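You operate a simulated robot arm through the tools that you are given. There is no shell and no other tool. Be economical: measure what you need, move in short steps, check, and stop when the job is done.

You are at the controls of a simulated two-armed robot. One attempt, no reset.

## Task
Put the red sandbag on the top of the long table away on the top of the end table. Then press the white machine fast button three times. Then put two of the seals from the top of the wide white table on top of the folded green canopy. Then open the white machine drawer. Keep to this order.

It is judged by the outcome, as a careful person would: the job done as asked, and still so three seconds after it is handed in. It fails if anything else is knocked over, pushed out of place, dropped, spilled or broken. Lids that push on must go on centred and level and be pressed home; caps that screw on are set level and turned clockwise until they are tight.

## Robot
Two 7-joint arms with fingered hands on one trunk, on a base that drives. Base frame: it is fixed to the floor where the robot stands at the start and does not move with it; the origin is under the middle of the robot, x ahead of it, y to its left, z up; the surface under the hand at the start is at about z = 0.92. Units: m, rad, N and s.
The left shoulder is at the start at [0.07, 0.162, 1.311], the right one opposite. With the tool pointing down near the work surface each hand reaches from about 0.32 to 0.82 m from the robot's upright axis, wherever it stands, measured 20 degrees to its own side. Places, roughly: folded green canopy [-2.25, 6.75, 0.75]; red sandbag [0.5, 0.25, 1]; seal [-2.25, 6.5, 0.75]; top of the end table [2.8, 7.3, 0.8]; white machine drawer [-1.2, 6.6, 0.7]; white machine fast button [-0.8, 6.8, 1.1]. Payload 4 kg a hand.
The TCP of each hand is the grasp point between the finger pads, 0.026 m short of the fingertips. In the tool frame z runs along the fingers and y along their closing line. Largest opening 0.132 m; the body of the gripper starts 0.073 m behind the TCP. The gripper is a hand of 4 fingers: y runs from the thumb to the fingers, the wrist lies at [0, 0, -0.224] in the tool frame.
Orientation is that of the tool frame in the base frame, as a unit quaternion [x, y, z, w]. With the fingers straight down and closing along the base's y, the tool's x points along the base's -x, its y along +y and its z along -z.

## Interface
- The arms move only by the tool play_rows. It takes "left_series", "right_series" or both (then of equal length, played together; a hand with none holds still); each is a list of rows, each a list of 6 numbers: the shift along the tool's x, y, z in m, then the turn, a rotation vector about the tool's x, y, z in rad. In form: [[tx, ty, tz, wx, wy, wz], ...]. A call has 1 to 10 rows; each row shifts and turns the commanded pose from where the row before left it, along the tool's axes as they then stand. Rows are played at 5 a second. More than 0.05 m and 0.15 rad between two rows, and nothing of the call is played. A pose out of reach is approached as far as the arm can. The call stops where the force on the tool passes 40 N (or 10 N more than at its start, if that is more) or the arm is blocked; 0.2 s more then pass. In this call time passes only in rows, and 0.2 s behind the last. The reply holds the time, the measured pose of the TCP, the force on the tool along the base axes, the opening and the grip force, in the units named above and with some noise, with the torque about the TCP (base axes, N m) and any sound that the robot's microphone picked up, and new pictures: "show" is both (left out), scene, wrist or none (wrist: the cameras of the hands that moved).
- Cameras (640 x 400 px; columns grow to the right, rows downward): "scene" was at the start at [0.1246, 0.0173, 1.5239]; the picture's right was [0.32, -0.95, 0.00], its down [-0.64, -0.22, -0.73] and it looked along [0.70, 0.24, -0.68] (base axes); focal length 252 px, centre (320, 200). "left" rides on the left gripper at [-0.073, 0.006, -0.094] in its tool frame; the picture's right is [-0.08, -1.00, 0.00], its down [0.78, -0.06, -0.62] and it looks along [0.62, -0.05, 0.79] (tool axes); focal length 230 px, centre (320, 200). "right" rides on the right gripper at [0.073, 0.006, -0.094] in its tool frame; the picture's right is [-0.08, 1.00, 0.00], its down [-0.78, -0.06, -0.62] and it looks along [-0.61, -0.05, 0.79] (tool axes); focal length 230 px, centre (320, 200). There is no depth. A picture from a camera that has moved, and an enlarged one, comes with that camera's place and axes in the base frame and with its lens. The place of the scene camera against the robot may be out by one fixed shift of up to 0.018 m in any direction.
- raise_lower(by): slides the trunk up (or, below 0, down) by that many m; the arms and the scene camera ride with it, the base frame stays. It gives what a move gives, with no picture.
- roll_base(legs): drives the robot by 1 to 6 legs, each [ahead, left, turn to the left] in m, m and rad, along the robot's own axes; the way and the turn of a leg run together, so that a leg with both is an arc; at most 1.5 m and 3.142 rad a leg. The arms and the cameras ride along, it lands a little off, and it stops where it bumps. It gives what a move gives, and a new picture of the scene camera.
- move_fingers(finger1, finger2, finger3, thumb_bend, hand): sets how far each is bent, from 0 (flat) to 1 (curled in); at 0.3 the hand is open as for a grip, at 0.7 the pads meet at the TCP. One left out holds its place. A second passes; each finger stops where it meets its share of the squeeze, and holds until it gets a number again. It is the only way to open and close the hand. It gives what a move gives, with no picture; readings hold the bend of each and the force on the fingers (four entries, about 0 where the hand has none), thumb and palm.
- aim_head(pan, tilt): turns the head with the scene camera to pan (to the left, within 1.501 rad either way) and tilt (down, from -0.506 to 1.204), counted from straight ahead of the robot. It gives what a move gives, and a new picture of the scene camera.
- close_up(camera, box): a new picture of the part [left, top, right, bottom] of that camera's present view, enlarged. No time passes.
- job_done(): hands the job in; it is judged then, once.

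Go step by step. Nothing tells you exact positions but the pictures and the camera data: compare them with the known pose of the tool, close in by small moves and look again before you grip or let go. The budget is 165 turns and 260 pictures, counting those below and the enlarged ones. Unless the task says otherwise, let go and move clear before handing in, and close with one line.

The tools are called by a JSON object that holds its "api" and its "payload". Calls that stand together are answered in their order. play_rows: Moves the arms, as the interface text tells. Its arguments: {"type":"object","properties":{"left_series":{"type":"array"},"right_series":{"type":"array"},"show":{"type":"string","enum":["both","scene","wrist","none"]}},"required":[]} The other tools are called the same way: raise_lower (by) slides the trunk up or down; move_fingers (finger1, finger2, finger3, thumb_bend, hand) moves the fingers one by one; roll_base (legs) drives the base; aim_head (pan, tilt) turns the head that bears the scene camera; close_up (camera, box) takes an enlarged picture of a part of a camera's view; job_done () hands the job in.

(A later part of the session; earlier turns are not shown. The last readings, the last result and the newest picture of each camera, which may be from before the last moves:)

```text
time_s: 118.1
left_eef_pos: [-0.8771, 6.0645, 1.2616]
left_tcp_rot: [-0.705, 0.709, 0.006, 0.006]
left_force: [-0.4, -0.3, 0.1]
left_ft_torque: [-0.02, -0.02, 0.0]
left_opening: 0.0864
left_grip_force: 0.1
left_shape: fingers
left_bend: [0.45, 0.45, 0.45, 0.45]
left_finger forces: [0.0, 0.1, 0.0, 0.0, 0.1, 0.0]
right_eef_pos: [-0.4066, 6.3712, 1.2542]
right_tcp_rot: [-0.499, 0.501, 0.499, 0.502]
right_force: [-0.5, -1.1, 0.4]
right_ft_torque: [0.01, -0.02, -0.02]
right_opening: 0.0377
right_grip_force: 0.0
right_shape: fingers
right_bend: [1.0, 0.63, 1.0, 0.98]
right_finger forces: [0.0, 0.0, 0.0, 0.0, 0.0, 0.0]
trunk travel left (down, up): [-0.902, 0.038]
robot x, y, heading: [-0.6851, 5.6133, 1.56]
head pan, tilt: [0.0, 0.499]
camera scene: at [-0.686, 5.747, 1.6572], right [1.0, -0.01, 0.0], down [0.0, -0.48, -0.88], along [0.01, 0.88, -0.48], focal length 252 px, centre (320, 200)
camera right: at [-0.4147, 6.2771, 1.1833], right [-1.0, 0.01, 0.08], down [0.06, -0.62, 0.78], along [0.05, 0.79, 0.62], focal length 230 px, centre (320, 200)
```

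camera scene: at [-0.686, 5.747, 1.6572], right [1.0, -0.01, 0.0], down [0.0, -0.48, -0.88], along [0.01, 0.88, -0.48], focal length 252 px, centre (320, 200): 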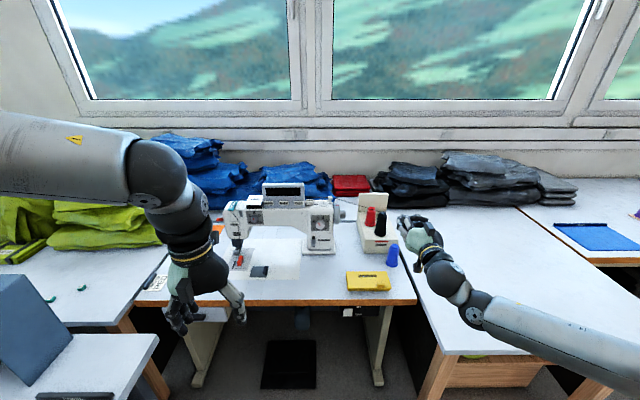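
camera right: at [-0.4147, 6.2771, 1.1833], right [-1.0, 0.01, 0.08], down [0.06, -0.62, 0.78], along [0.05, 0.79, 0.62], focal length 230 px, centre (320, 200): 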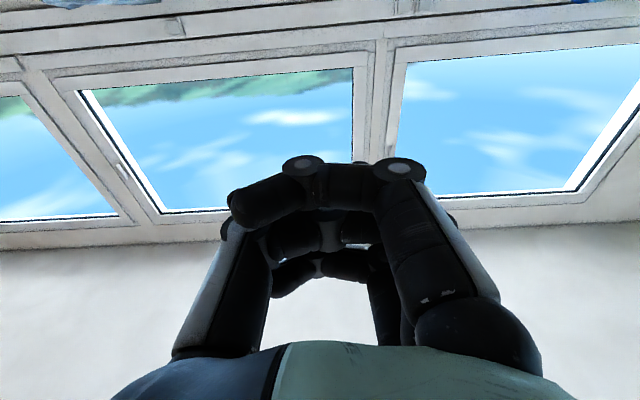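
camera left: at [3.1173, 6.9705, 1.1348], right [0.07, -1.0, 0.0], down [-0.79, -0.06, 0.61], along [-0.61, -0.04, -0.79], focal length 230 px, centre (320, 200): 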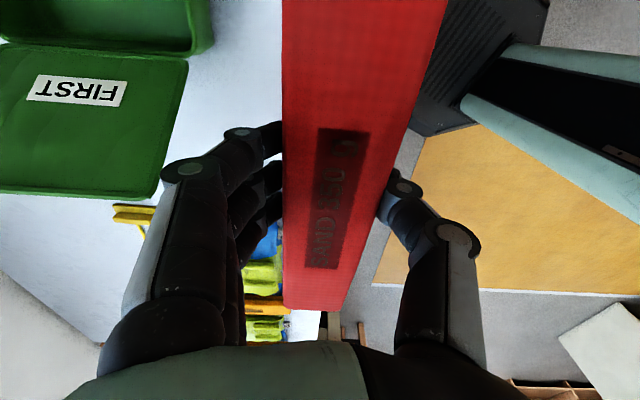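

{"api": "close_up", "payload": {"camera": "scene", "box": [360, 190, 480, 265]}}

{"api": "close_up", "payload": {"camera": "right", "box": [160, 120, 560, 370]}}

```text
5.33 times, centred on (420, 228) of scene
camera zoom: at [-0.686, 5.747, 1.6572], right [1.0, -0.01, 0.0], down [0.0, -0.48, -0.88], along [0.01, 0.88, -0.48], focal length 1342 px, centre (-213, 53)
```

zoom: 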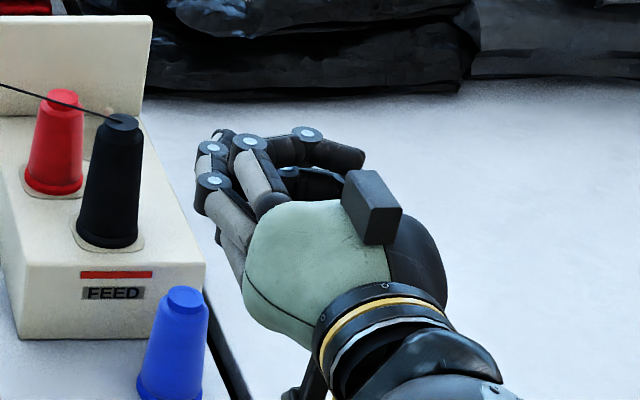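

```text
1.60 times, centred on (360, 245) of right
camera zoom: at [-0.4147, 6.2771, 1.1833], right [-1.0, 0.01, 0.08], down [0.06, -0.62, 0.78], along [0.05, 0.79, 0.62], focal length 368 px, centre (256, 128)
```

zoom: 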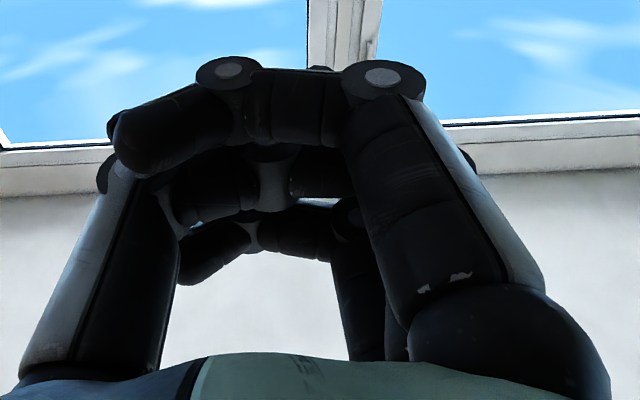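

Curled fingers leave knuckles forward; a straight thumb with fingers curled should be a better poker. Trying that.

{"api": "move_fingers", "payload": {"hand": "right", "finger1": 1.0, "finger2": 1.0, "finger3": 1.0, "thumb_bend": 0.15}}

{"api": "close_up", "payload": {"camera": "right", "box": [0, 0, 640, 400]}}

{"api": "close_up", "payload": {"camera": "scene", "box": [360, 190, 480, 265]}}

```text
time_s: 119.1
left_eef_pos: [-0.8777, 6.0633, 1.2619]
left_tcp_rot: [-0.705, 0.709, 0.006, 0.006]
left_force: [-0.4, 0.8, -0.4]
left_ft_torque: [0.01, 0.01, -0.04]
left_opening: 0.0865
left_grip_force: 0.0
left_shape: fingers
left_bend: [0.45, 0.45, 0.45, 0.45]
left_finger forces: [0.0, 0.0, 0.0, 0.1, 0.0, 0.0]
right_eef_pos: [-0.4097, 6.3698, 1.2548]
right_tcp_rot: [-0.498, 0.502, 0.498, 0.502]
right_force: [-0.6, 0.3, 0.1]
right_ft_torque: [0.04, -0.02, 0.01]
right_opening: 0.0662
right_grip_force: 0.0
right_shape: fingers
right_bend: [1.0, 1.0, 1.0, 0.15]
right_finger forces: [0.1, 0.0, 0.1, 0.1, 0.1, 0.0]
trunk travel left (down, up): [-0.902, 0.038]
robot x, y, heading: [-0.6825, 5.6133, 1.563]
head pan, tilt: [0.0, 0.499]
```

```text
1.00 times, centred on (320, 200) of right (not enlarged: the box is as wide or as high as the picture)
camera zoom: at [-0.4149, 6.2764, 1.1837], right [-1.0, 0.01, 0.08], down [0.06, -0.62, 0.78], along [0.05, 0.79, 0.62], focal length 230 px, centre (320, 200)
```

zoom: 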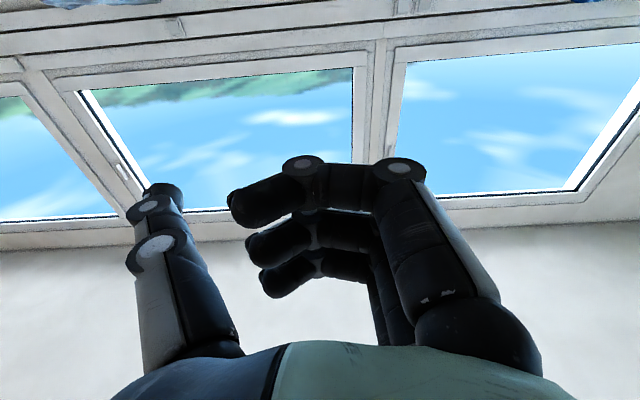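

```text
5.33 times, centred on (420, 228) of scene
camera zoom: at [-0.6857, 5.7458, 1.6572], right [1.0, -0.01, 0.0], down [0.0, -0.48, -0.88], along [0.01, 0.88, -0.48], focal length 1342 px, centre (-213, 53)
```

zoom: 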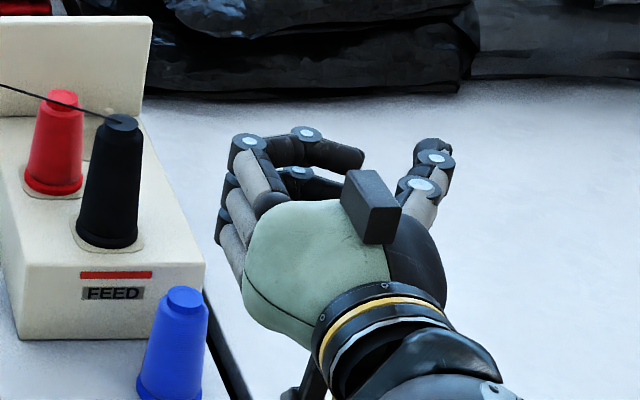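

The left hand is better placed: its camera would ride above and look down at the thumb. I pitch the left hand forward likewise and draw the right hand back.

{"api": "play_rows", "payload": {"left_series": [[-0.05, 0, 0, 0, 0, 0], [-0.05, 0, 0, 0, 0, 0], [-0.05, 0, 0, 0, 0, 0], [-0.05, 0, 0, 0, 0, 0], [-0.05, 0, 0, 0, 0, 0], [0, 0, 0, 0, -0.143, 0], [0, 0, 0, 0, -0.143, 0], [0, 0, 0, 0, -0.143, 0], [0, 0, 0, 0, -0.143, 0], [0, 0, 0, 0, -0.143, 0]], "right_series": [[-0.02, 0, -0.04, 0, 0, 0], [-0.02, 0, -0.04, 0, 0, 0], [-0.02, 0, -0.04, 0, 0, 0], [0, 0, -0.02, 0, 0, 0], [0, 0, 0, 0, 0, 0], [0, 0, 0, 0, 0, 0], [0, 0, 0, 0, 0, 0], [0, 0, 0, 0, 0, 0], [0, 0, 0, 0, 0, 0], [0, 0, 0, 0, 0, 0]], "show": "none"}}

{"api": "play_rows", "payload": {"left_series": [[0, 0, 0, 0, -0.143, 0], [0, 0, 0, 0, -0.143, 0], [0, 0, 0, 0, -0.143, 0], [0, 0, 0, 0, -0.143, 0], [0, 0, 0, 0, -0.143, 0], [0, 0, 0, 0, -0.14, 0]], "show": "none"}}

{"api": "move_fingers", "payload": {"hand": "left", "finger1": 1.0, "finger2": 1.0, "finger3": 1.0, "thumb_bend": 0.3}}

{"api": "close_up", "payload": {"camera": "left", "box": [0, 0, 640, 400]}}

{"api": "close_up", "payload": {"camera": "scene", "box": [0, 0, 640, 400]}}

```text
time_s: 121.3
left_eef_pos: [-0.9336, 6.221, 1.2388]
left_tcp_rot: [-0.658, 0.662, 0.252, 0.255]
left_force: [0.4, -0.1, 0.2]
left_ft_torque: [-0.04, 0.0, 0.0]
left_opening: 0.087
left_grip_force: 0.0
left_shape: fingers
left_bend: [0.45, 0.45, 0.45, 0.45]
left_finger forces: [0.1, 0.0, 0.0, 0.0, 0.0, 0.1]
left hand out of reach, approached as far as the arm can: row 3, 4, 5
right_eef_pos: [-0.4092, 6.2288, 1.3147]
right_tcp_rot: [-0.498, 0.5, 0.499, 0.503]
right_force: [0.2, -0.7, 0.3]
right_ft_torque: [-0.02, 0.02, 0.0]
right_opening: 0.0663
right_grip_force: 0.2
right_shape: fingers
right_bend: [1.0, 1.0, 1.0, 0.15]
right_finger forces: [0.0, 0.0, 0.0, 0.0, 0.1, 0.0]
trunk travel left (down, up): [-0.902, 0.038]
robot x, y, heading: [-0.683, 5.6144, 1.562]
head pan, tilt: [0.0, 0.499]
```

```text
time_s: 122.7
left_eef_pos: [-0.9391, 6.2565, 1.2627]
left_tcp_rot: [-0.528, 0.53, 0.467, 0.472]
left_force: [0.5, -0.6, 0.2]
left_ft_torque: [0.02, 0.01, 0.02]
left_opening: 0.087
left_grip_force: 0.0
left_shape: fingers
left_bend: [0.45, 0.45, 0.45, 0.45]
left_finger forces: [0.0, 0.1, 0.0, 0.0, 0.0, 0.0]
left hand out of reach, approached as far as the arm can: row 5, 6
right_eef_pos: [-0.4108, 6.2298, 1.314]
right_tcp_rot: [-0.499, 0.501, 0.499, 0.502]
right_force: [0.2, -0.6, -0.1]
right_ft_torque: [0.02, 0.05, 0.02]
right_opening: 0.0663
right_grip_force: 0.0
right_shape: fingers
right_bend: [1.0, 1.0, 1.0, 0.15]
right_finger forces: [0.1, 0.1, 0.0, 0.0, 0.1, 0.1]
trunk travel left (down, up): [-0.902, 0.038]
robot x, y, heading: [-0.6843, 5.6129, 1.556]
head pan, tilt: [0.0, 0.499]
```

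```text
time_s: 123.7
left_eef_pos: [-0.9373, 6.2578, 1.2626]
left_tcp_rot: [-0.528, 0.531, 0.466, 0.471]
left_force: [0.3, -0.3, -0.1]
left_ft_torque: [0.0, -0.03, -0.01]
left_opening: 0.0602
left_grip_force: 0.0
left_shape: fingers
left_bend: [1.0, 1.0, 1.0, 0.3]
left_finger forces: [0.0, 0.0, 0.0, 0.1, 0.0, 0.0]
right_eef_pos: [-0.4086, 6.2311, 1.3136]
right_tcp_rot: [-0.497, 0.502, 0.497, 0.503]
right_force: [-0.8, -0.2, -0.4]
right_ft_torque: [0.05, 0.01, 0.0]
right_opening: 0.066
right_grip_force: 0.0
right_shape: fingers
right_bend: [1.0, 1.0, 1.0, 0.15]
right_finger forces: [0.0, 0.1, 0.0, 0.0, 0.0, 0.0]
trunk travel left (down, up): [-0.902, 0.038]
robot x, y, heading: [-0.6824, 5.6115, 1.562]
head pan, tilt: [0.0, 0.499]
```

```text
1.00 times, centred on (320, 200) of left (not enlarged: the box is as wide or as high as the picture)
camera zoom: at [-0.9426, 6.1745, 1.3463], right [1.0, 0.0, 0.08], down [0.06, -0.71, -0.71], along [0.05, 0.71, -0.7], focal length 230 px, centre (320, 200)
```

zoom: 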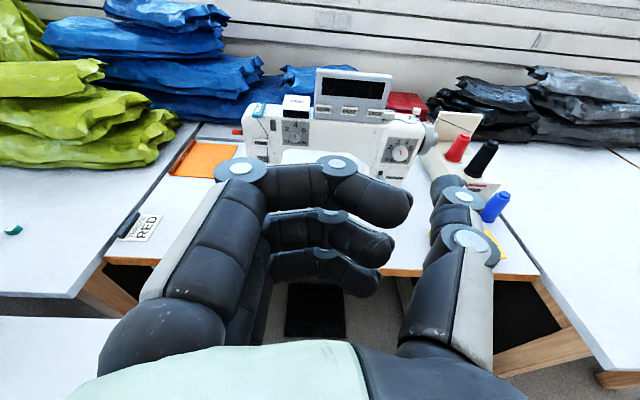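

```text
1.00 times, centred on (320, 200) of scene (not enlarged: the box is as wide or as high as the picture)
camera zoom: at [-0.6856, 5.7464, 1.6572], right [1.0, -0.01, 0.0], down [0.0, -0.48, -0.88], along [0.01, 0.88, -0.48], focal length 252 px, centre (320, 200)
```

zoom: 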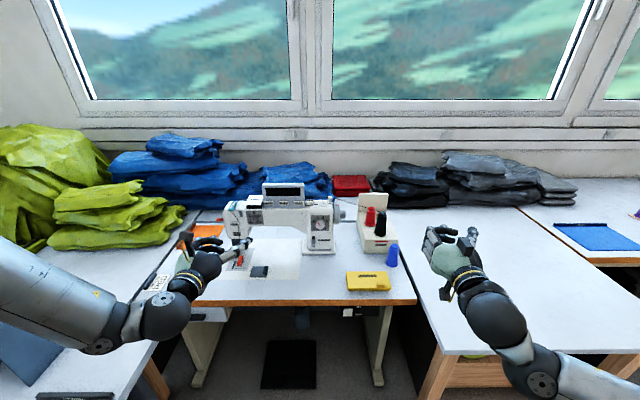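

Excellent view from the left wrist. Zooming to measure the FAST button.

{"api": "close_up", "payload": {"camera": "left", "box": [290, 50, 450, 150]}}

{"api": "close_up", "payload": {"camera": "scene", "box": [240, 170, 340, 232]}}

```text
4.00 times, centred on (370, 100) of left
camera zoom: at [-0.9426, 6.1745, 1.3463], right [1.0, 0.0, 0.08], down [0.06, -0.71, -0.71], along [0.05, 0.71, -0.7], focal length 920 px, centre (120, 600)
```

zoom: 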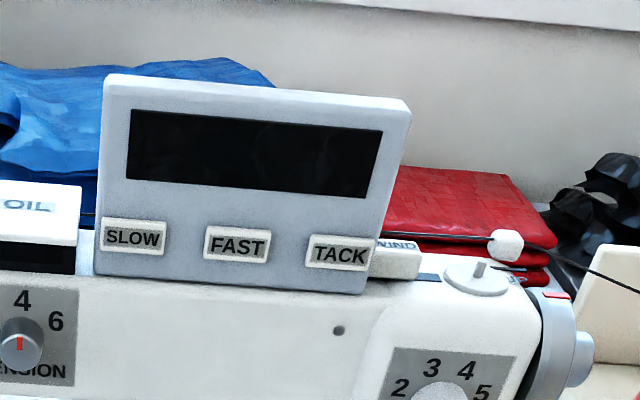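

```text
6.40 times, centred on (290, 201) of scene
camera zoom: at [-0.6856, 5.7464, 1.6572], right [1.0, -0.01, 0.0], down [0.0, -0.48, -0.88], along [0.01, 0.88, -0.48], focal length 1611 px, centre (512, 194)
```

zoom: 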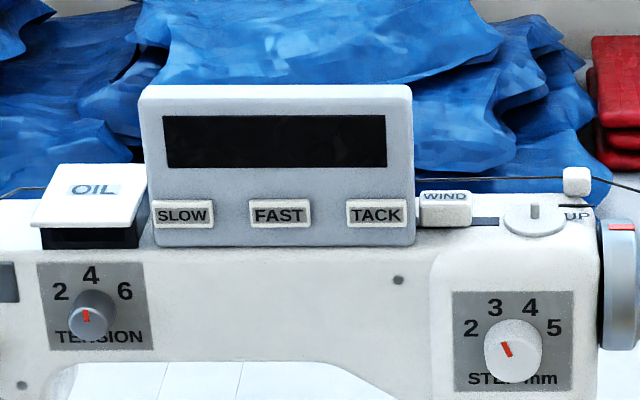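

FAST triangulates to about (-0.846, 6.79, 1.08). I extend the left arm forward and down, then check before driving closer.

{"api": "play_rows", "payload": {"left_series": [[0.016, -0.004, 0.042, 0, 0, 0], [0.016, -0.004, 0.042, 0, 0, 0], [0.016, -0.004, 0.042, 0, 0, 0], [0.016, -0.004, 0.042, 0, 0, 0], [0.016, -0.004, 0.042, 0, 0, 0], [0.016, 0, 0, 0, 0, 0]]}}

```text
time_s: 125.1
left_eef_pos: [-0.9576, 6.3953, 1.231]
left_tcp_rot: [-0.528, 0.53, 0.467, 0.471]
left_force: [0.3, -0.8, 0.7]
left_ft_torque: [-0.03, 0.0, -0.02]
left_opening: 0.0604
left_grip_force: 0.1
left_shape: fingers
left_bend: [1.0, 1.0, 1.0, 0.3]
left_finger forces: [0.0, 0.0, 0.0, 0.0, 0.0, 0.1]
left hand out of reach, approached as far as the arm can: row 3, 4, 5, 6
right_eef_pos: [-0.4094, 6.2305, 1.3144]
right_tcp_rot: [-0.498, 0.501, 0.498, 0.503]
right_force: [0.4, -0.1, -0.4]
right_ft_torque: [-0.01, 0.03, -0.02]
right_opening: 0.0662
right_grip_force: 0.1
right_shape: fingers
right_bend: [1.0, 1.0, 1.0, 0.15]
right_finger forces: [0.0, 0.1, 0.0, 0.0, 0.0, 0.1]
trunk travel left (down, up): [-0.902, 0.038]
robot x, y, heading: [-0.6834, 5.6145, 1.561]
head pan, tilt: [0.0, 0.499]
camera scene: at [-0.6861, 5.7453, 1.6573], right [1.0, -0.01, 0.0], down [0.0, -0.48, -0.88], along [0.01, 0.88, -0.48], focal length 252 px, centre (320, 200)
camera left: at [-0.9636, 6.3134, 1.3148], right [1.0, 0.0, 0.08], down [0.06, -0.71, -0.7], along [0.05, 0.71, -0.71], focal length 230 px, centre (320, 200)
```

scene: 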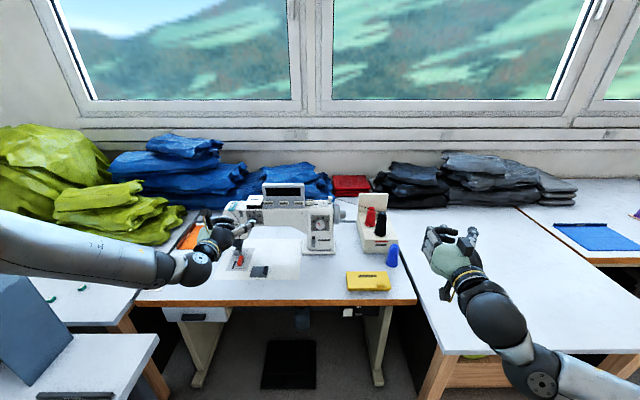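
left: 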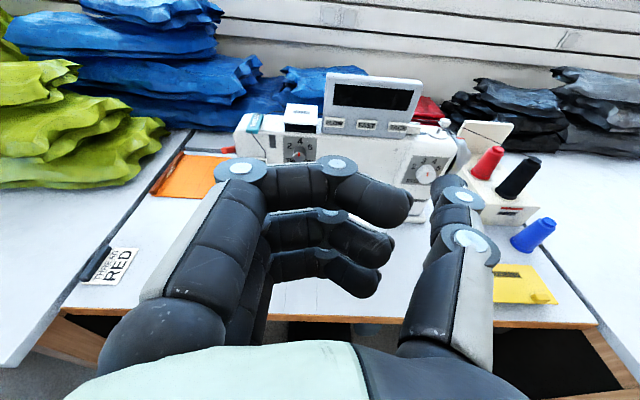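

The arm is at its limit, so base and trunk do the rest. First I check the left elbow's clearance to the grey box on the side desk.

{"api": "aim_head", "payload": {"pan": 0.9, "tilt": 0.6}}

```text
time_s: 126.3
left_eef_pos: [-0.9579, 6.3967, 1.231]
left_tcp_rot: [-0.529, 0.531, 0.466, 0.471]
left_force: [0.3, -0.5, -0.6]
left_ft_torque: [0.03, -0.02, 0.0]
left_opening: 0.0603
left_grip_force: 0.1
left_shape: fingers
left_bend: [1.0, 1.0, 1.0, 0.3]
left_finger forces: [0.1, 0.1, 0.1, 0.0, 0.0, 0.0]
right_eef_pos: [-0.4083, 6.2297, 1.3139]
right_tcp_rot: [-0.499, 0.5, 0.499, 0.502]
right_force: [-0.6, -0.4, -0.6]
right_ft_torque: [0.02, 0.0, -0.03]
right_opening: 0.0664
right_grip_force: 0.0
right_shape: fingers
right_bend: [1.0, 1.0, 1.0, 0.15]
right_finger forces: [0.1, 0.0, 0.0, 0.0, 0.0, 0.1]
trunk travel left (down, up): [-0.902, 0.038]
robot x, y, heading: [-0.683, 5.6165, 1.563]
head pan, tilt: [0.901, 0.6]
camera scene: at [-0.7553, 5.7104, 1.6482], right [0.63, 0.78, 0.0], down [0.44, -0.35, -0.83], along [-0.64, 0.52, -0.56], focal length 252 px, centre (320, 200)
```

scene: 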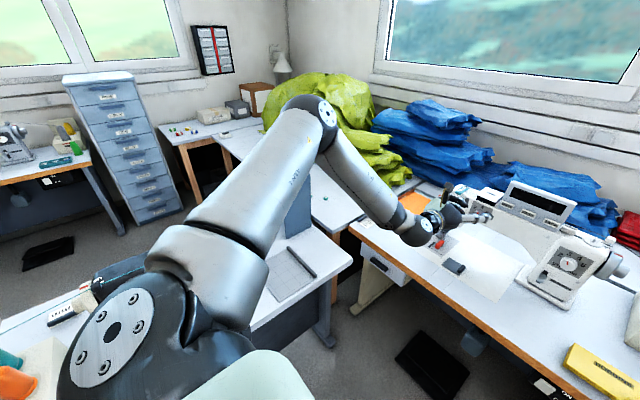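

Elbow is high (~1.45 m), well clear. Driving in and lowering to button height, stopping short of the panel.

{"api": "roll_base", "payload": {"legs": [[0.25, -0.04, 0]]}}

{"api": "raise_lower", "payload": {"by": -0.145}}

{"api": "close_up", "payload": {"camera": "left", "box": [0, 0, 640, 400]}}

{"api": "aim_head", "payload": {"pan": 0.1, "tilt": 0.6}}

```text
time_s: 128.1
left_eef_pos: [-0.9159, 6.6424, 1.2318]
left_tcp_rot: [-0.529, 0.53, 0.466, 0.471]
left_force: [0.3, 0.4, -0.4]
left_ft_torque: [0.0, 0.03, -0.04]
left_opening: 0.0603
left_grip_force: 0.1
left_shape: fingers
left_bend: [1.0, 1.0, 1.0, 0.3]
left_finger forces: [0.0, 0.0, 0.0, 0.0, 0.1, 0.1]
right_eef_pos: [-0.3665, 6.4765, 1.3156]
right_tcp_rot: [-0.498, 0.5, 0.499, 0.503]
right_force: [0.9, -1.1, 0.6]
right_ft_torque: [0.01, 0.02, 0.03]
right_opening: 0.0664
right_grip_force: 0.0
right_shape: fingers
right_bend: [1.0, 1.0, 1.0, 0.15]
right_finger forces: [0.0, 0.1, 0.0, 0.0, 0.0, 0.0]
trunk travel left (down, up): [-0.902, 0.038]
robot x, y, heading: [-0.6377, 5.8626, 1.56]
head pan, tilt: [0.901, 0.6]
camera scene: at [-0.7138, 5.9562, 1.6484], right [0.63, 0.78, 0.0], down [0.44, -0.35, -0.83], along [-0.64, 0.52, -0.56], focal length 252 px, centre (320, 200)
```

scene: 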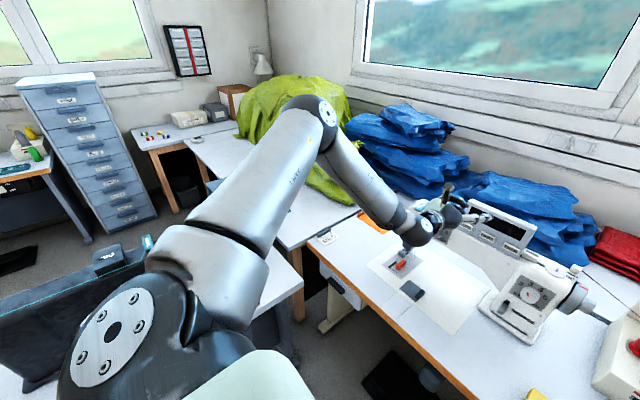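

```text
time_s: 129.8
left_eef_pos: [-0.9148, 6.6452, 1.0862]
left_tcp_rot: [-0.529, 0.531, 0.466, 0.471]
left_force: [0.0, -0.3, -0.2]
left_ft_torque: [0.0, 0.01, -0.01]
left_opening: 0.0603
left_grip_force: 0.1
left_shape: fingers
left_bend: [1.0, 1.0, 1.0, 0.3]
left_finger forces: [0.1, 0.0, 0.0, 0.0, 0.1, 0.0]
right_eef_pos: [-0.3664, 6.4781, 1.1692]
right_tcp_rot: [-0.498, 0.502, 0.498, 0.503]
right_force: [0.7, 0.4, 0.4]
right_ft_torque: [0.01, 0.0, 0.03]
right_opening: 0.0662
right_grip_force: 0.1
right_shape: fingers
right_bend: [1.0, 1.0, 1.0, 0.15]
right_finger forces: [0.0, 0.1, 0.0, 0.1, 0.1, 0.1]
trunk travel left (down, up): [-0.757, 0.183]
robot x, y, heading: [-0.6391, 5.8632, 1.564]
head pan, tilt: [0.901, 0.6]
```

```text
1.00 times, centred on (320, 200) of left (not enlarged: the box is as wide or as high as the picture)
camera zoom: at [-0.9208, 6.5622, 1.1698], right [1.0, 0.0, 0.08], down [0.06, -0.71, -0.7], along [0.06, 0.71, -0.71], focal length 230 px, centre (320, 200)
```

zoom: 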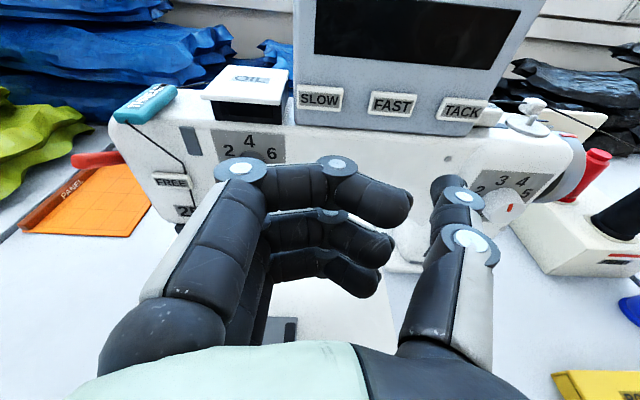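

```text
time_s: 131.0
left_eef_pos: [-0.9156, 6.645, 1.0848]
left_tcp_rot: [-0.528, 0.531, 0.466, 0.472]
left_force: [-0.3, 0.1, 0.5]
left_ft_torque: [-0.01, -0.04, -0.02]
left_opening: 0.0604
left_grip_force: 0.1
left_shape: fingers
left_bend: [1.0, 1.0, 1.0, 0.3]
left_finger forces: [0.1, 0.0, 0.1, 0.1, 0.0, 0.0]
right_eef_pos: [-0.366, 6.4786, 1.1702]
right_tcp_rot: [-0.498, 0.501, 0.499, 0.502]
right_force: [0.0, -0.9, 0.1]
right_ft_torque: [0.0, 0.0, -0.02]
right_opening: 0.0663
right_grip_force: 0.1
right_shape: fingers
right_bend: [1.0, 1.0, 1.0, 0.15]
right_finger forces: [0.0, 0.0, 0.0, 0.0, 0.0, 0.0]
trunk travel left (down, up): [-0.757, 0.183]
robot x, y, heading: [-0.6354, 5.861, 1.563]
head pan, tilt: [0.099, 0.6]
camera scene: at [-0.6527, 5.9915, 1.5031], right [1.0, 0.09, 0.0], down [0.05, -0.56, -0.82], along [-0.08, 0.82, -0.57], focal length 252 px, centre (320, 200)
```

scene: 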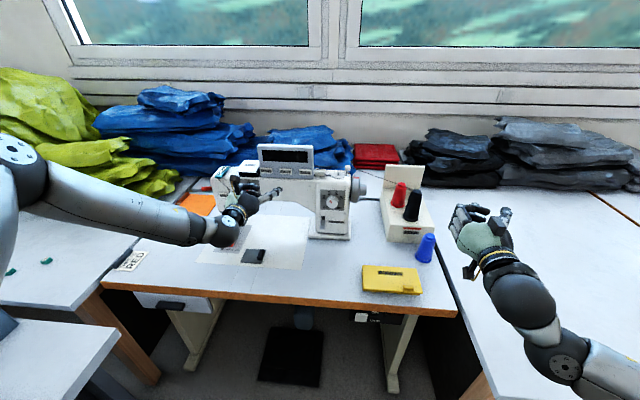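

Refined: FAST ≈ (-0.850, 6.768, 1.092); thumb tip is at (-0.845, 6.671, 1.082). I advance the arm ~7 cm with a 1 cm rise and re-check.

{"api": "play_rows", "payload": {"left_series": [[-0.0047, 0.00125, 0.0174, 0, 0, 0], [-0.0047, 0.00125, 0.0174, 0, 0, 0], [-0.0047, 0.00125, 0.0174, 0, 0, 0], [-0.0047, 0.00125, 0.0174, 0, 0, 0]], "show": "wrist"}}

```text
time_s: 132.0
left_eef_pos: [-0.9303, 6.6958, 1.1194]
left_tcp_rot: [-0.528, 0.531, 0.466, 0.471]
left_force: [1.1, 0.4, 0.7]
left_ft_torque: [-0.02, 0.0, 0.02]
left_opening: 0.0605
left_grip_force: 0.1
left_shape: fingers
left_bend: [1.0, 1.0, 1.0, 0.3]
left_finger forces: [0.0, 0.1, 0.0, 0.0, 0.0, 0.0]
left hand out of reach, approached as far as the arm can: row 1, 2, 3, 4
right_eef_pos: [-0.366, 6.4788, 1.167]
right_tcp_rot: [-0.498, 0.501, 0.498, 0.502]
right_force: [-0.1, 0.1, -0.4]
right_ft_torque: [0.02, -0.01, 0.04]
right_opening: 0.0664
right_grip_force: 0.0
right_shape: fingers
right_bend: [1.0, 1.0, 1.0, 0.15]
right_finger forces: [0.1, 0.0, 0.0, 0.0, 0.0, 0.0]
trunk travel left (down, up): [-0.757, 0.183]
robot x, y, heading: [-0.6397, 5.8648, 1.567]
head pan, tilt: [0.099, 0.6]
camera left: at [-0.9366, 6.6124, 1.2034], right [1.0, 0.0, 0.08], down [0.06, -0.71, -0.7], along [0.06, 0.71, -0.71], focal length 230 px, centre (320, 200)
```

left: 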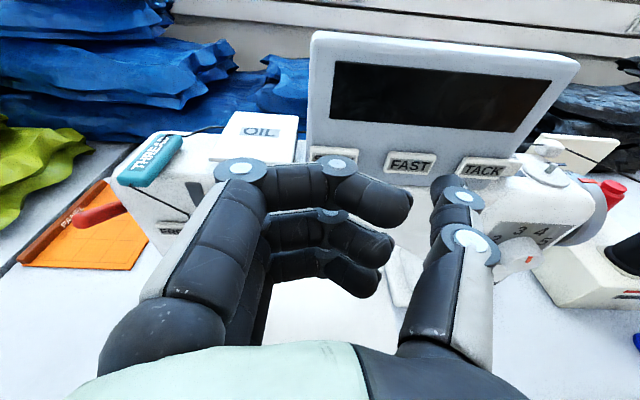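

Now consistent: FAST ≈ (-0.843, 6.785, 1.083). Using trunk and base for the fine approach: down 3.3 cm, right 1.6 cm, ahead 3.5 cm.

{"api": "raise_lower", "payload": {"by": -0.033}}

{"api": "roll_base", "payload": {"legs": [[0.035, -0.016, 0]]}}

{"api": "close_up", "payload": {"camera": "left", "box": [240, 60, 560, 260]}}

```text
time_s: 132.7
left_eef_pos: [-0.9299, 6.6936, 1.0877]
left_tcp_rot: [-0.528, 0.53, 0.467, 0.471]
left_force: [0.0, -0.1, 0.1]
left_ft_torque: [-0.03, 0.03, -0.01]
left_opening: 0.0604
left_grip_force: 0.1
left_shape: fingers
left_bend: [1.0, 1.0, 1.0, 0.3]
left_finger forces: [0.0, 0.0, 0.0, 0.0, 0.0, 0.0]
right_eef_pos: [-0.3665, 6.4784, 1.1357]
right_tcp_rot: [-0.498, 0.501, 0.498, 0.502]
right_force: [0.5, -0.1, 0.2]
right_ft_torque: [0.0, -0.02, -0.01]
right_opening: 0.0662
right_grip_force: 0.1
right_shape: fingers
right_bend: [1.0, 1.0, 1.0, 0.15]
right_finger forces: [0.1, 0.1, 0.1, 0.0, 0.0, 0.0]
trunk travel left (down, up): [-0.724, 0.216]
robot x, y, heading: [-0.641, 5.8693, 1.564]
head pan, tilt: [0.099, 0.6]
```

```text
time_s: 133.6
left_eef_pos: [-0.917, 6.7251, 1.0878]
left_tcp_rot: [-0.528, 0.53, 0.466, 0.472]
left_force: [-0.7, 0.2, 0.3]
left_ft_torque: [-0.04, 0.0, 0.01]
left_opening: 0.0605
left_grip_force: 0.0
left_shape: fingers
left_bend: [1.0, 1.0, 1.0, 0.3]
left_finger forces: [0.1, 0.0, 0.1, 0.0, 0.0, 0.1]
right_eef_pos: [-0.3517, 6.51, 1.1394]
right_tcp_rot: [-0.498, 0.5, 0.499, 0.503]
right_force: [-0.7, -0.6, -0.5]
right_ft_torque: [0.01, 0.0, -0.03]
right_opening: 0.0663
right_grip_force: 0.1
right_shape: fingers
right_bend: [1.0, 1.0, 1.0, 0.15]
right_finger forces: [0.0, 0.0, 0.0, 0.0, 0.0, 0.1]
trunk travel left (down, up): [-0.724, 0.216]
robot x, y, heading: [-0.6235, 5.8928, 1.562]
head pan, tilt: [0.099, 0.6]
camera scene: at [-0.639, 6.0214, 1.4707], right [1.0, 0.09, 0.0], down [0.05, -0.56, -0.83], along [-0.08, 0.82, -0.56], focal length 252 px, centre (320, 200)
```

scene: 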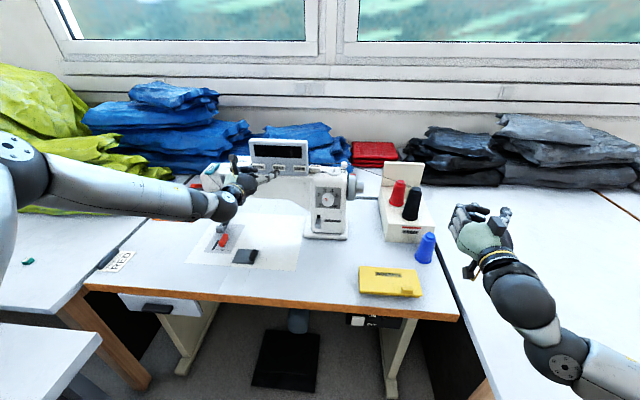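

```text
2.00 times, centred on (400, 160) of left
camera zoom: at [-0.923, 6.6429, 1.1725], right [1.0, 0.0, 0.08], down [0.06, -0.71, -0.71], along [0.06, 0.71, -0.7], focal length 460 px, centre (160, 280)
```

zoom: 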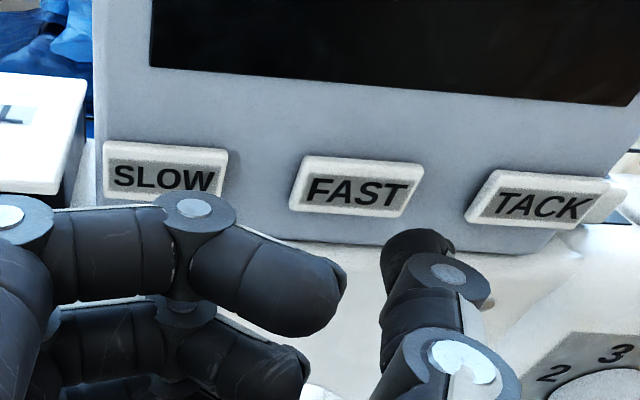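

Thumb tip is aligned with FAST, about 3 cm short. Pressing by creeping the base forward in small steps.

{"api": "roll_base", "payload": {"legs": [[0.026, 0, 0]]}}

{"api": "close_up", "payload": {"camera": "left", "box": [240, 60, 560, 260]}}

```text
time_s: 134.4
left_eef_pos: [-0.9152, 6.7516, 1.0895]
left_tcp_rot: [-0.528, 0.53, 0.467, 0.472]
left_force: [-0.2, -0.6, 0.4]
left_ft_torque: [-0.03, 0.01, -0.01]
left_opening: 0.061
left_grip_force: 0.1
left_shape: fingers
left_bend: [1.0, 1.0, 1.0, 0.3]
left_finger forces: [0.1, 0.0, 0.0, 0.0, 0.0, 0.0]
right_eef_pos: [-0.3495, 6.5344, 1.1382]
right_tcp_rot: [-0.498, 0.501, 0.499, 0.502]
right_force: [0.9, -0.5, 0.4]
right_ft_torque: [0.03, -0.02, -0.02]
right_opening: 0.0663
right_grip_force: 0.0
right_shape: fingers
right_bend: [1.0, 1.0, 1.0, 0.15]
right_finger forces: [0.0, 0.0, 0.1, 0.0, 0.0, 0.0]
trunk travel left (down, up): [-0.724, 0.216]
robot x, y, heading: [-0.6217, 5.9278, 1.567]
head pan, tilt: [0.099, 0.6]
heard: click
camera scene: at [-0.6362, 6.0471, 1.4706], right [1.0, 0.09, 0.0], down [0.05, -0.56, -0.83], along [-0.08, 0.82, -0.56], focal length 252 px, centre (320, 200)
```

scene: 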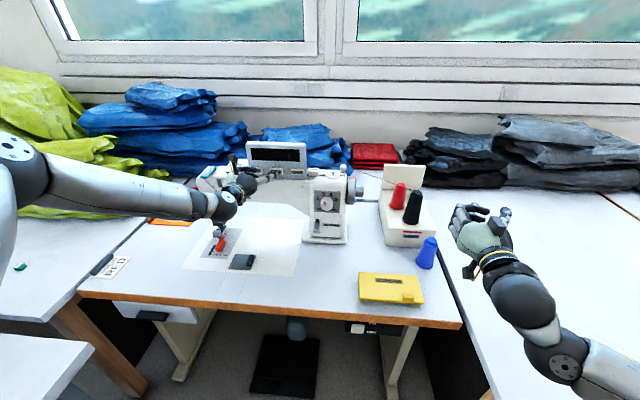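

```text
2.00 times, centred on (400, 160) of left
camera zoom: at [-0.9208, 6.6686, 1.173], right [1.0, 0.0, 0.08], down [0.06, -0.71, -0.71], along [0.05, 0.71, -0.7], focal length 460 px, centre (160, 280)
```

zoom: 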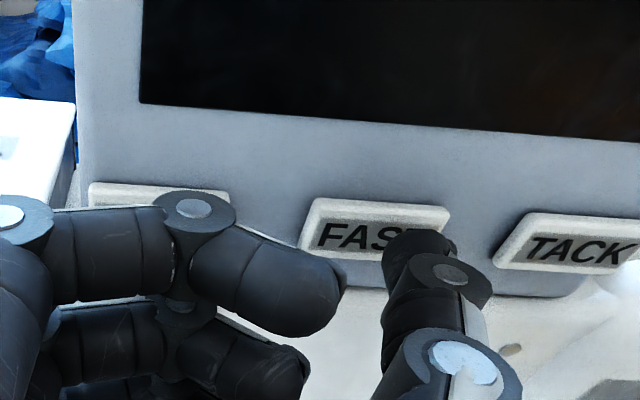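

Heard one click with the thumb on FAST – press 1. I back off, recentre slightly left, and press again.

{"api": "roll_base", "payload": {"legs": [[-0.025, 0.008, 0]]}}

{"api": "close_up", "payload": {"camera": "left", "box": [240, 60, 560, 260]}}

```text
time_s: 135.2
left_eef_pos: [-0.9223, 6.735, 1.0836]
left_tcp_rot: [-0.529, 0.532, 0.465, 0.47]
left_force: [0.9, 0.0, -0.4]
left_ft_torque: [0.02, -0.02, 0.0]
left_opening: 0.0607
left_grip_force: 0.0
left_shape: fingers
left_bend: [1.0, 1.0, 1.0, 0.3]
left_finger forces: [0.0, 0.1, 0.0, 0.0, 0.0, 0.1]
right_eef_pos: [-0.357, 6.5179, 1.1349]
right_tcp_rot: [-0.499, 0.503, 0.498, 0.501]
right_force: [-0.7, 1.3, -0.2]
right_ft_torque: [0.02, -0.01, 0.02]
right_opening: 0.0661
right_grip_force: 0.0
right_shape: fingers
right_bend: [1.0, 1.0, 1.0, 0.15]
right_finger forces: [0.0, 0.0, 0.0, 0.1, 0.1, 0.0]
trunk travel left (down, up): [-0.724, 0.216]
robot x, y, heading: [-0.6347, 5.9035, 1.564]
head pan, tilt: [0.099, 0.6]
camera scene: at [-0.6431, 6.0324, 1.4694], right [1.0, 0.09, 0.0], down [0.05, -0.57, -0.82], along [-0.08, 0.82, -0.57], focal length 252 px, centre (320, 200)
```

scene: 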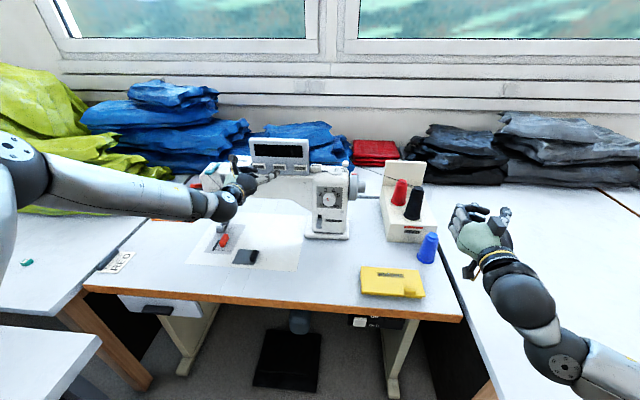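

```text
2.00 times, centred on (400, 160) of left
camera zoom: at [-0.9275, 6.6519, 1.1677], right [1.0, 0.0, 0.08], down [0.06, -0.71, -0.7], along [0.05, 0.7, -0.71], focal length 460 px, centre (160, 280)
```

zoom: 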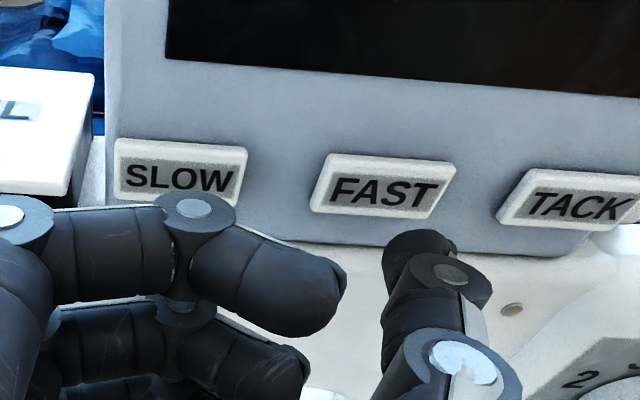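

{"api": "roll_base", "payload": {"legs": [[0.026, 0, 0]]}}

{"api": "close_up", "payload": {"camera": "left", "box": [240, 60, 560, 260]}}

```text
time_s: 136.1
left_eef_pos: [-0.9215, 6.7538, 1.0881]
left_tcp_rot: [-0.527, 0.531, 0.466, 0.473]
left_force: [-0.2, -0.5, 0.6]
left_ft_torque: [0.04, -0.01, 0.01]
left_opening: 0.0606
left_grip_force: 0.0
left_shape: fingers
left_bend: [1.0, 1.0, 1.0, 0.3]
left_finger forces: [0.1, 0.1, 0.0, 0.1, 0.1, 0.0]
right_eef_pos: [-0.3585, 6.536, 1.1392]
right_tcp_rot: [-0.497, 0.501, 0.499, 0.503]
right_force: [0.3, -1.2, 0.8]
right_ft_torque: [-0.02, 0.03, 0.04]
right_opening: 0.0661
right_grip_force: 0.0
right_shape: fingers
right_bend: [1.0, 1.0, 1.0, 0.15]
right_finger forces: [0.0, 0.0, 0.1, 0.1, 0.1, 0.0]
trunk travel left (down, up): [-0.724, 0.216]
robot x, y, heading: [-0.6317, 5.9248, 1.564]
head pan, tilt: [0.099, 0.6]
heard: click
camera scene: at [-0.6442, 6.0482, 1.4707], right [1.0, 0.09, 0.0], down [0.05, -0.56, -0.83], along [-0.08, 0.82, -0.56], focal length 252 px, centre (320, 200)
```

scene: 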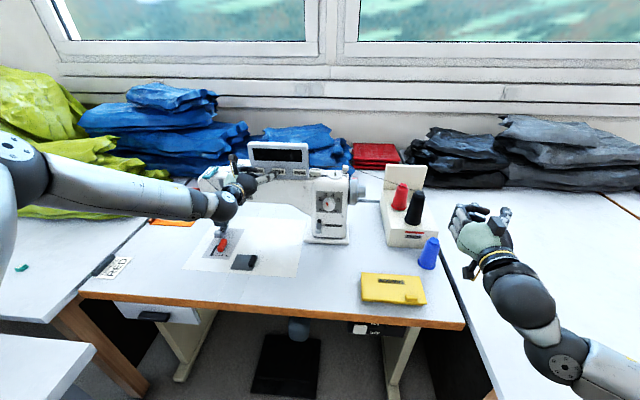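

```text
2.00 times, centred on (400, 160) of left
camera zoom: at [-0.9281, 6.67, 1.1734], right [1.0, 0.0, 0.08], down [0.06, -0.71, -0.71], along [0.06, 0.71, -0.7], focal length 460 px, centre (160, 280)
```

zoom: 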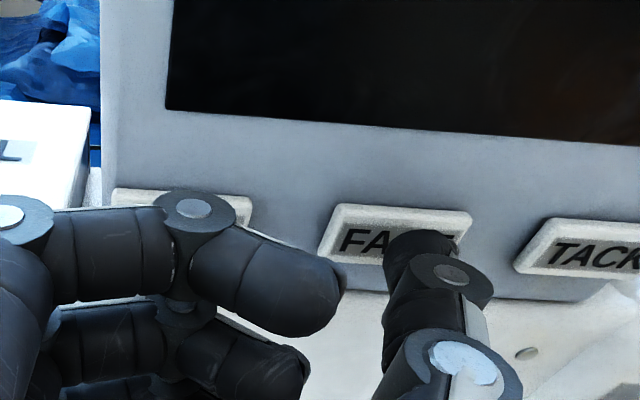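

Second click. Back off and press the third time.

{"api": "roll_base", "payload": {"legs": [[-0.025, 0, 0]]}}

{"api": "roll_base", "payload": {"legs": [[0.026, 0, 0]]}}

{"api": "close_up", "payload": {"camera": "left", "box": [240, 60, 560, 260]}}

```text
time_s: 136.9
left_eef_pos: [-0.9224, 6.7367, 1.0829]
left_tcp_rot: [-0.53, 0.533, 0.464, 0.469]
left_force: [0.3, 0.2, -0.1]
left_ft_torque: [-0.02, -0.01, 0.01]
left_opening: 0.0611
left_grip_force: 0.0
left_shape: fingers
left_bend: [1.0, 1.0, 1.0, 0.3]
left_finger forces: [0.0, 0.0, 0.1, 0.0, 0.0, 0.0]
right_eef_pos: [-0.3586, 6.5194, 1.1322]
right_tcp_rot: [-0.5, 0.503, 0.497, 0.501]
right_force: [-0.1, 0.5, -0.5]
right_ft_torque: [0.03, 0.05, 0.0]
right_opening: 0.0662
right_grip_force: 0.0
right_shape: fingers
right_bend: [1.0, 1.0, 1.0, 0.15]
right_finger forces: [0.0, 0.1, 0.1, 0.0, 0.0, 0.0]
trunk travel left (down, up): [-0.724, 0.216]
robot x, y, heading: [-0.6302, 5.9026, 1.563]
head pan, tilt: [0.099, 0.6]
camera scene: at [-0.6446, 6.0344, 1.4693], right [1.0, 0.09, 0.0], down [0.05, -0.57, -0.82], along [-0.07, 0.82, -0.57], focal length 252 px, centre (320, 200)
```

scene: 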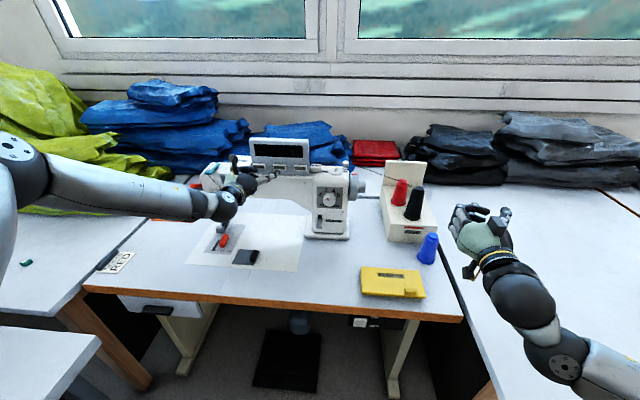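

```text
time_s: 137.7
left_eef_pos: [-0.9225, 6.754, 1.09]
left_tcp_rot: [-0.527, 0.531, 0.466, 0.473]
left_force: [-0.2, -0.2, 0.7]
left_ft_torque: [-0.02, -0.01, -0.03]
left_opening: 0.0606
left_grip_force: 0.1
left_shape: fingers
left_bend: [1.0, 1.0, 1.0, 0.3]
left_finger forces: [0.0, 0.0, 0.0, 0.1, 0.0, 0.0]
right_eef_pos: [-0.3568, 6.5381, 1.1373]
right_tcp_rot: [-0.498, 0.5, 0.5, 0.503]
right_force: [-0.6, 0.3, 0.7]
right_ft_torque: [-0.04, -0.01, 0.0]
right_opening: 0.0663
right_grip_force: 0.1
right_shape: fingers
right_bend: [1.0, 1.0, 1.0, 0.15]
right_finger forces: [0.0, 0.0, 0.1, 0.0, 0.0, 0.1]
trunk travel left (down, up): [-0.724, 0.216]
robot x, y, heading: [-0.6338, 5.9255, 1.559]
head pan, tilt: [0.099, 0.6]
heard: click
camera scene: at [-0.6439, 6.0496, 1.4707], right [1.0, 0.09, 0.0], down [0.05, -0.56, -0.83], along [-0.08, 0.82, -0.56], focal length 252 px, centre (320, 200)
```

scene: 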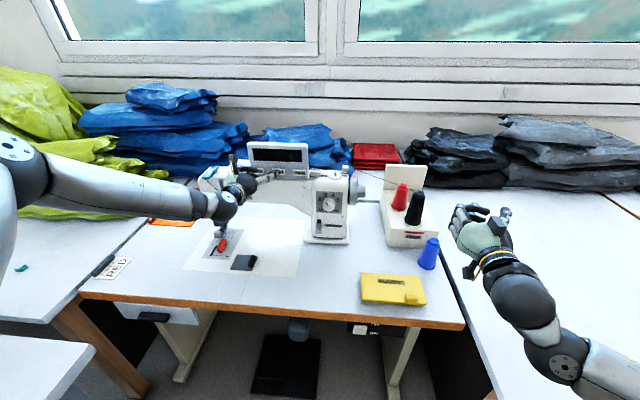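

```text
2.00 times, centred on (400, 160) of left
camera zoom: at [-0.9277, 6.6715, 1.1734], right [1.0, 0.0, 0.08], down [0.06, -0.71, -0.71], along [0.06, 0.71, -0.7], focal length 460 px, centre (160, 280)
```

zoom: 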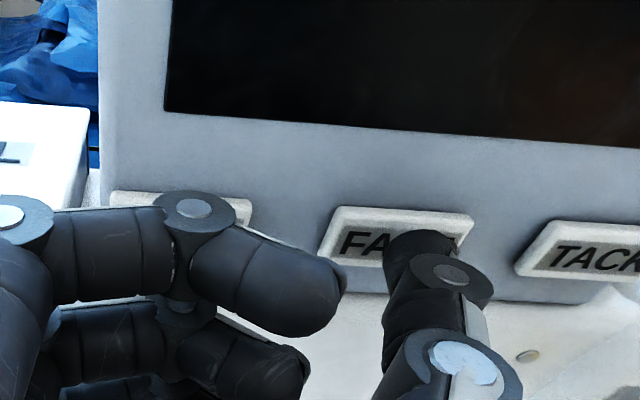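

Three clicks heard. I back away, raise the trunk a bit and look toward the wide white table with the green canopy.

{"api": "roll_base", "payload": {"legs": [[-0.45, 0, 0]]}}

{"api": "raise_lower", "payload": {"by": 0.18}}

{"api": "aim_head", "payload": {"pan": 0.85, "tilt": 0.5}}

```text
time_s: 140.4
left_eef_pos: [-0.9254, 6.3144, 1.0864]
left_tcp_rot: [-0.528, 0.532, 0.465, 0.471]
left_force: [-0.1, -1.1, 0.8]
left_ft_torque: [0.0, 0.0, 0.0]
left_opening: 0.061
left_grip_force: 0.2
left_shape: fingers
left_bend: [1.0, 1.0, 1.0, 0.3]
left_finger forces: [0.0, 0.0, 0.0, 0.1, 0.1, 0.1]
right_eef_pos: [-0.3602, 6.0973, 1.1366]
right_tcp_rot: [-0.498, 0.502, 0.497, 0.503]
right_force: [-0.7, -0.5, 1.0]
right_ft_torque: [-0.01, 0.01, -0.01]
right_opening: 0.0663
right_grip_force: 0.1
right_shape: fingers
right_bend: [1.0, 1.0, 1.0, 0.15]
right_finger forces: [0.1, 0.0, 0.1, 0.0, 0.1, 0.1]
trunk travel left (down, up): [-0.724, 0.216]
robot x, y, heading: [-0.6363, 5.482, 1.562]
head pan, tilt: [0.099, 0.6]
camera scene: at [-0.6482, 5.6102, 1.4701], right [1.0, 0.09, 0.0], down [0.05, -0.56, -0.82], along [-0.07, 0.82, -0.57], focal length 252 px, centre (320, 200)
```

scene: 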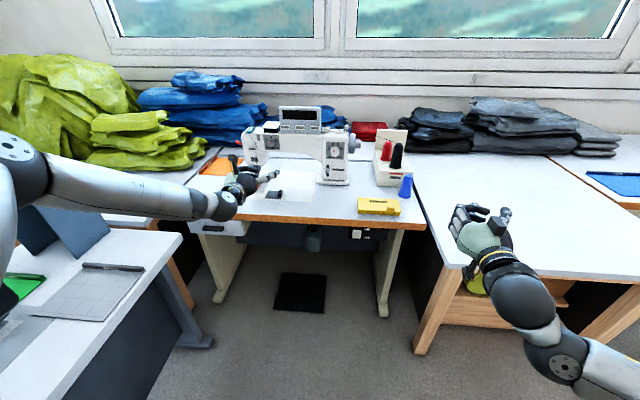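

```text
time_s: 142.4
left_eef_pos: [-0.9247, 6.3142, 1.2677]
left_tcp_rot: [-0.528, 0.53, 0.466, 0.471]
left_force: [-0.5, -0.6, 0.5]
left_ft_torque: [-0.01, -0.01, -0.02]
left_opening: 0.0606
left_grip_force: 0.0
left_shape: fingers
left_bend: [1.0, 1.0, 1.0, 0.3]
left_finger forces: [0.0, 0.0, 0.1, 0.0, 0.1, 0.0]
right_eef_pos: [-0.3604, 6.096, 1.3158]
right_tcp_rot: [-0.497, 0.502, 0.497, 0.504]
right_force: [0.7, 0.9, -0.3]
right_ft_torque: [0.0, 0.0, -0.03]
right_opening: 0.0666
right_grip_force: 0.0
right_shape: fingers
right_bend: [1.0, 1.0, 1.0, 0.15]
right_finger forces: [0.1, 0.0, 0.1, 0.1, 0.0, 0.1]
trunk travel left (down, up): [-0.904, 0.036]
robot x, y, heading: [-0.6379, 5.4789, 1.56]
head pan, tilt: [0.099, 0.6]
```

```text
time_s: 143.5
left_eef_pos: [-0.9256, 6.3136, 1.2671]
left_tcp_rot: [-0.527, 0.532, 0.465, 0.472]
left_force: [0.6, -0.5, -0.2]
left_ft_torque: [-0.03, -0.01, 0.0]
left_opening: 0.0609
left_grip_force: 0.1
left_shape: fingers
left_bend: [1.0, 1.0, 1.0, 0.3]
left_finger forces: [0.0, 0.0, 0.1, 0.0, 0.1, 0.1]
right_eef_pos: [-0.3599, 6.0965, 1.3162]
right_tcp_rot: [-0.497, 0.502, 0.497, 0.504]
right_force: [0.3, -1.3, -0.2]
right_ft_torque: [-0.04, -0.04, -0.01]
right_opening: 0.0662
right_grip_force: 0.1
right_shape: fingers
right_bend: [1.0, 1.0, 1.0, 0.15]
right_finger forces: [0.0, 0.1, 0.0, 0.0, 0.0, 0.0]
trunk travel left (down, up): [-0.904, 0.036]
robot x, y, heading: [-0.6391, 5.4798, 1.56]
head pan, tilt: [0.85, 0.499]
camera scene: at [-0.7079, 5.5825, 1.6592], right [0.67, 0.74, 0.0], down [0.36, -0.32, -0.88], along [-0.65, 0.59, -0.48], focal length 252 px, centre (320, 200)
```

scene: 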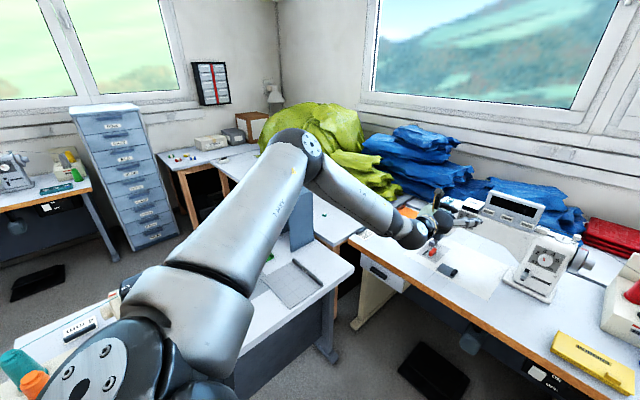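

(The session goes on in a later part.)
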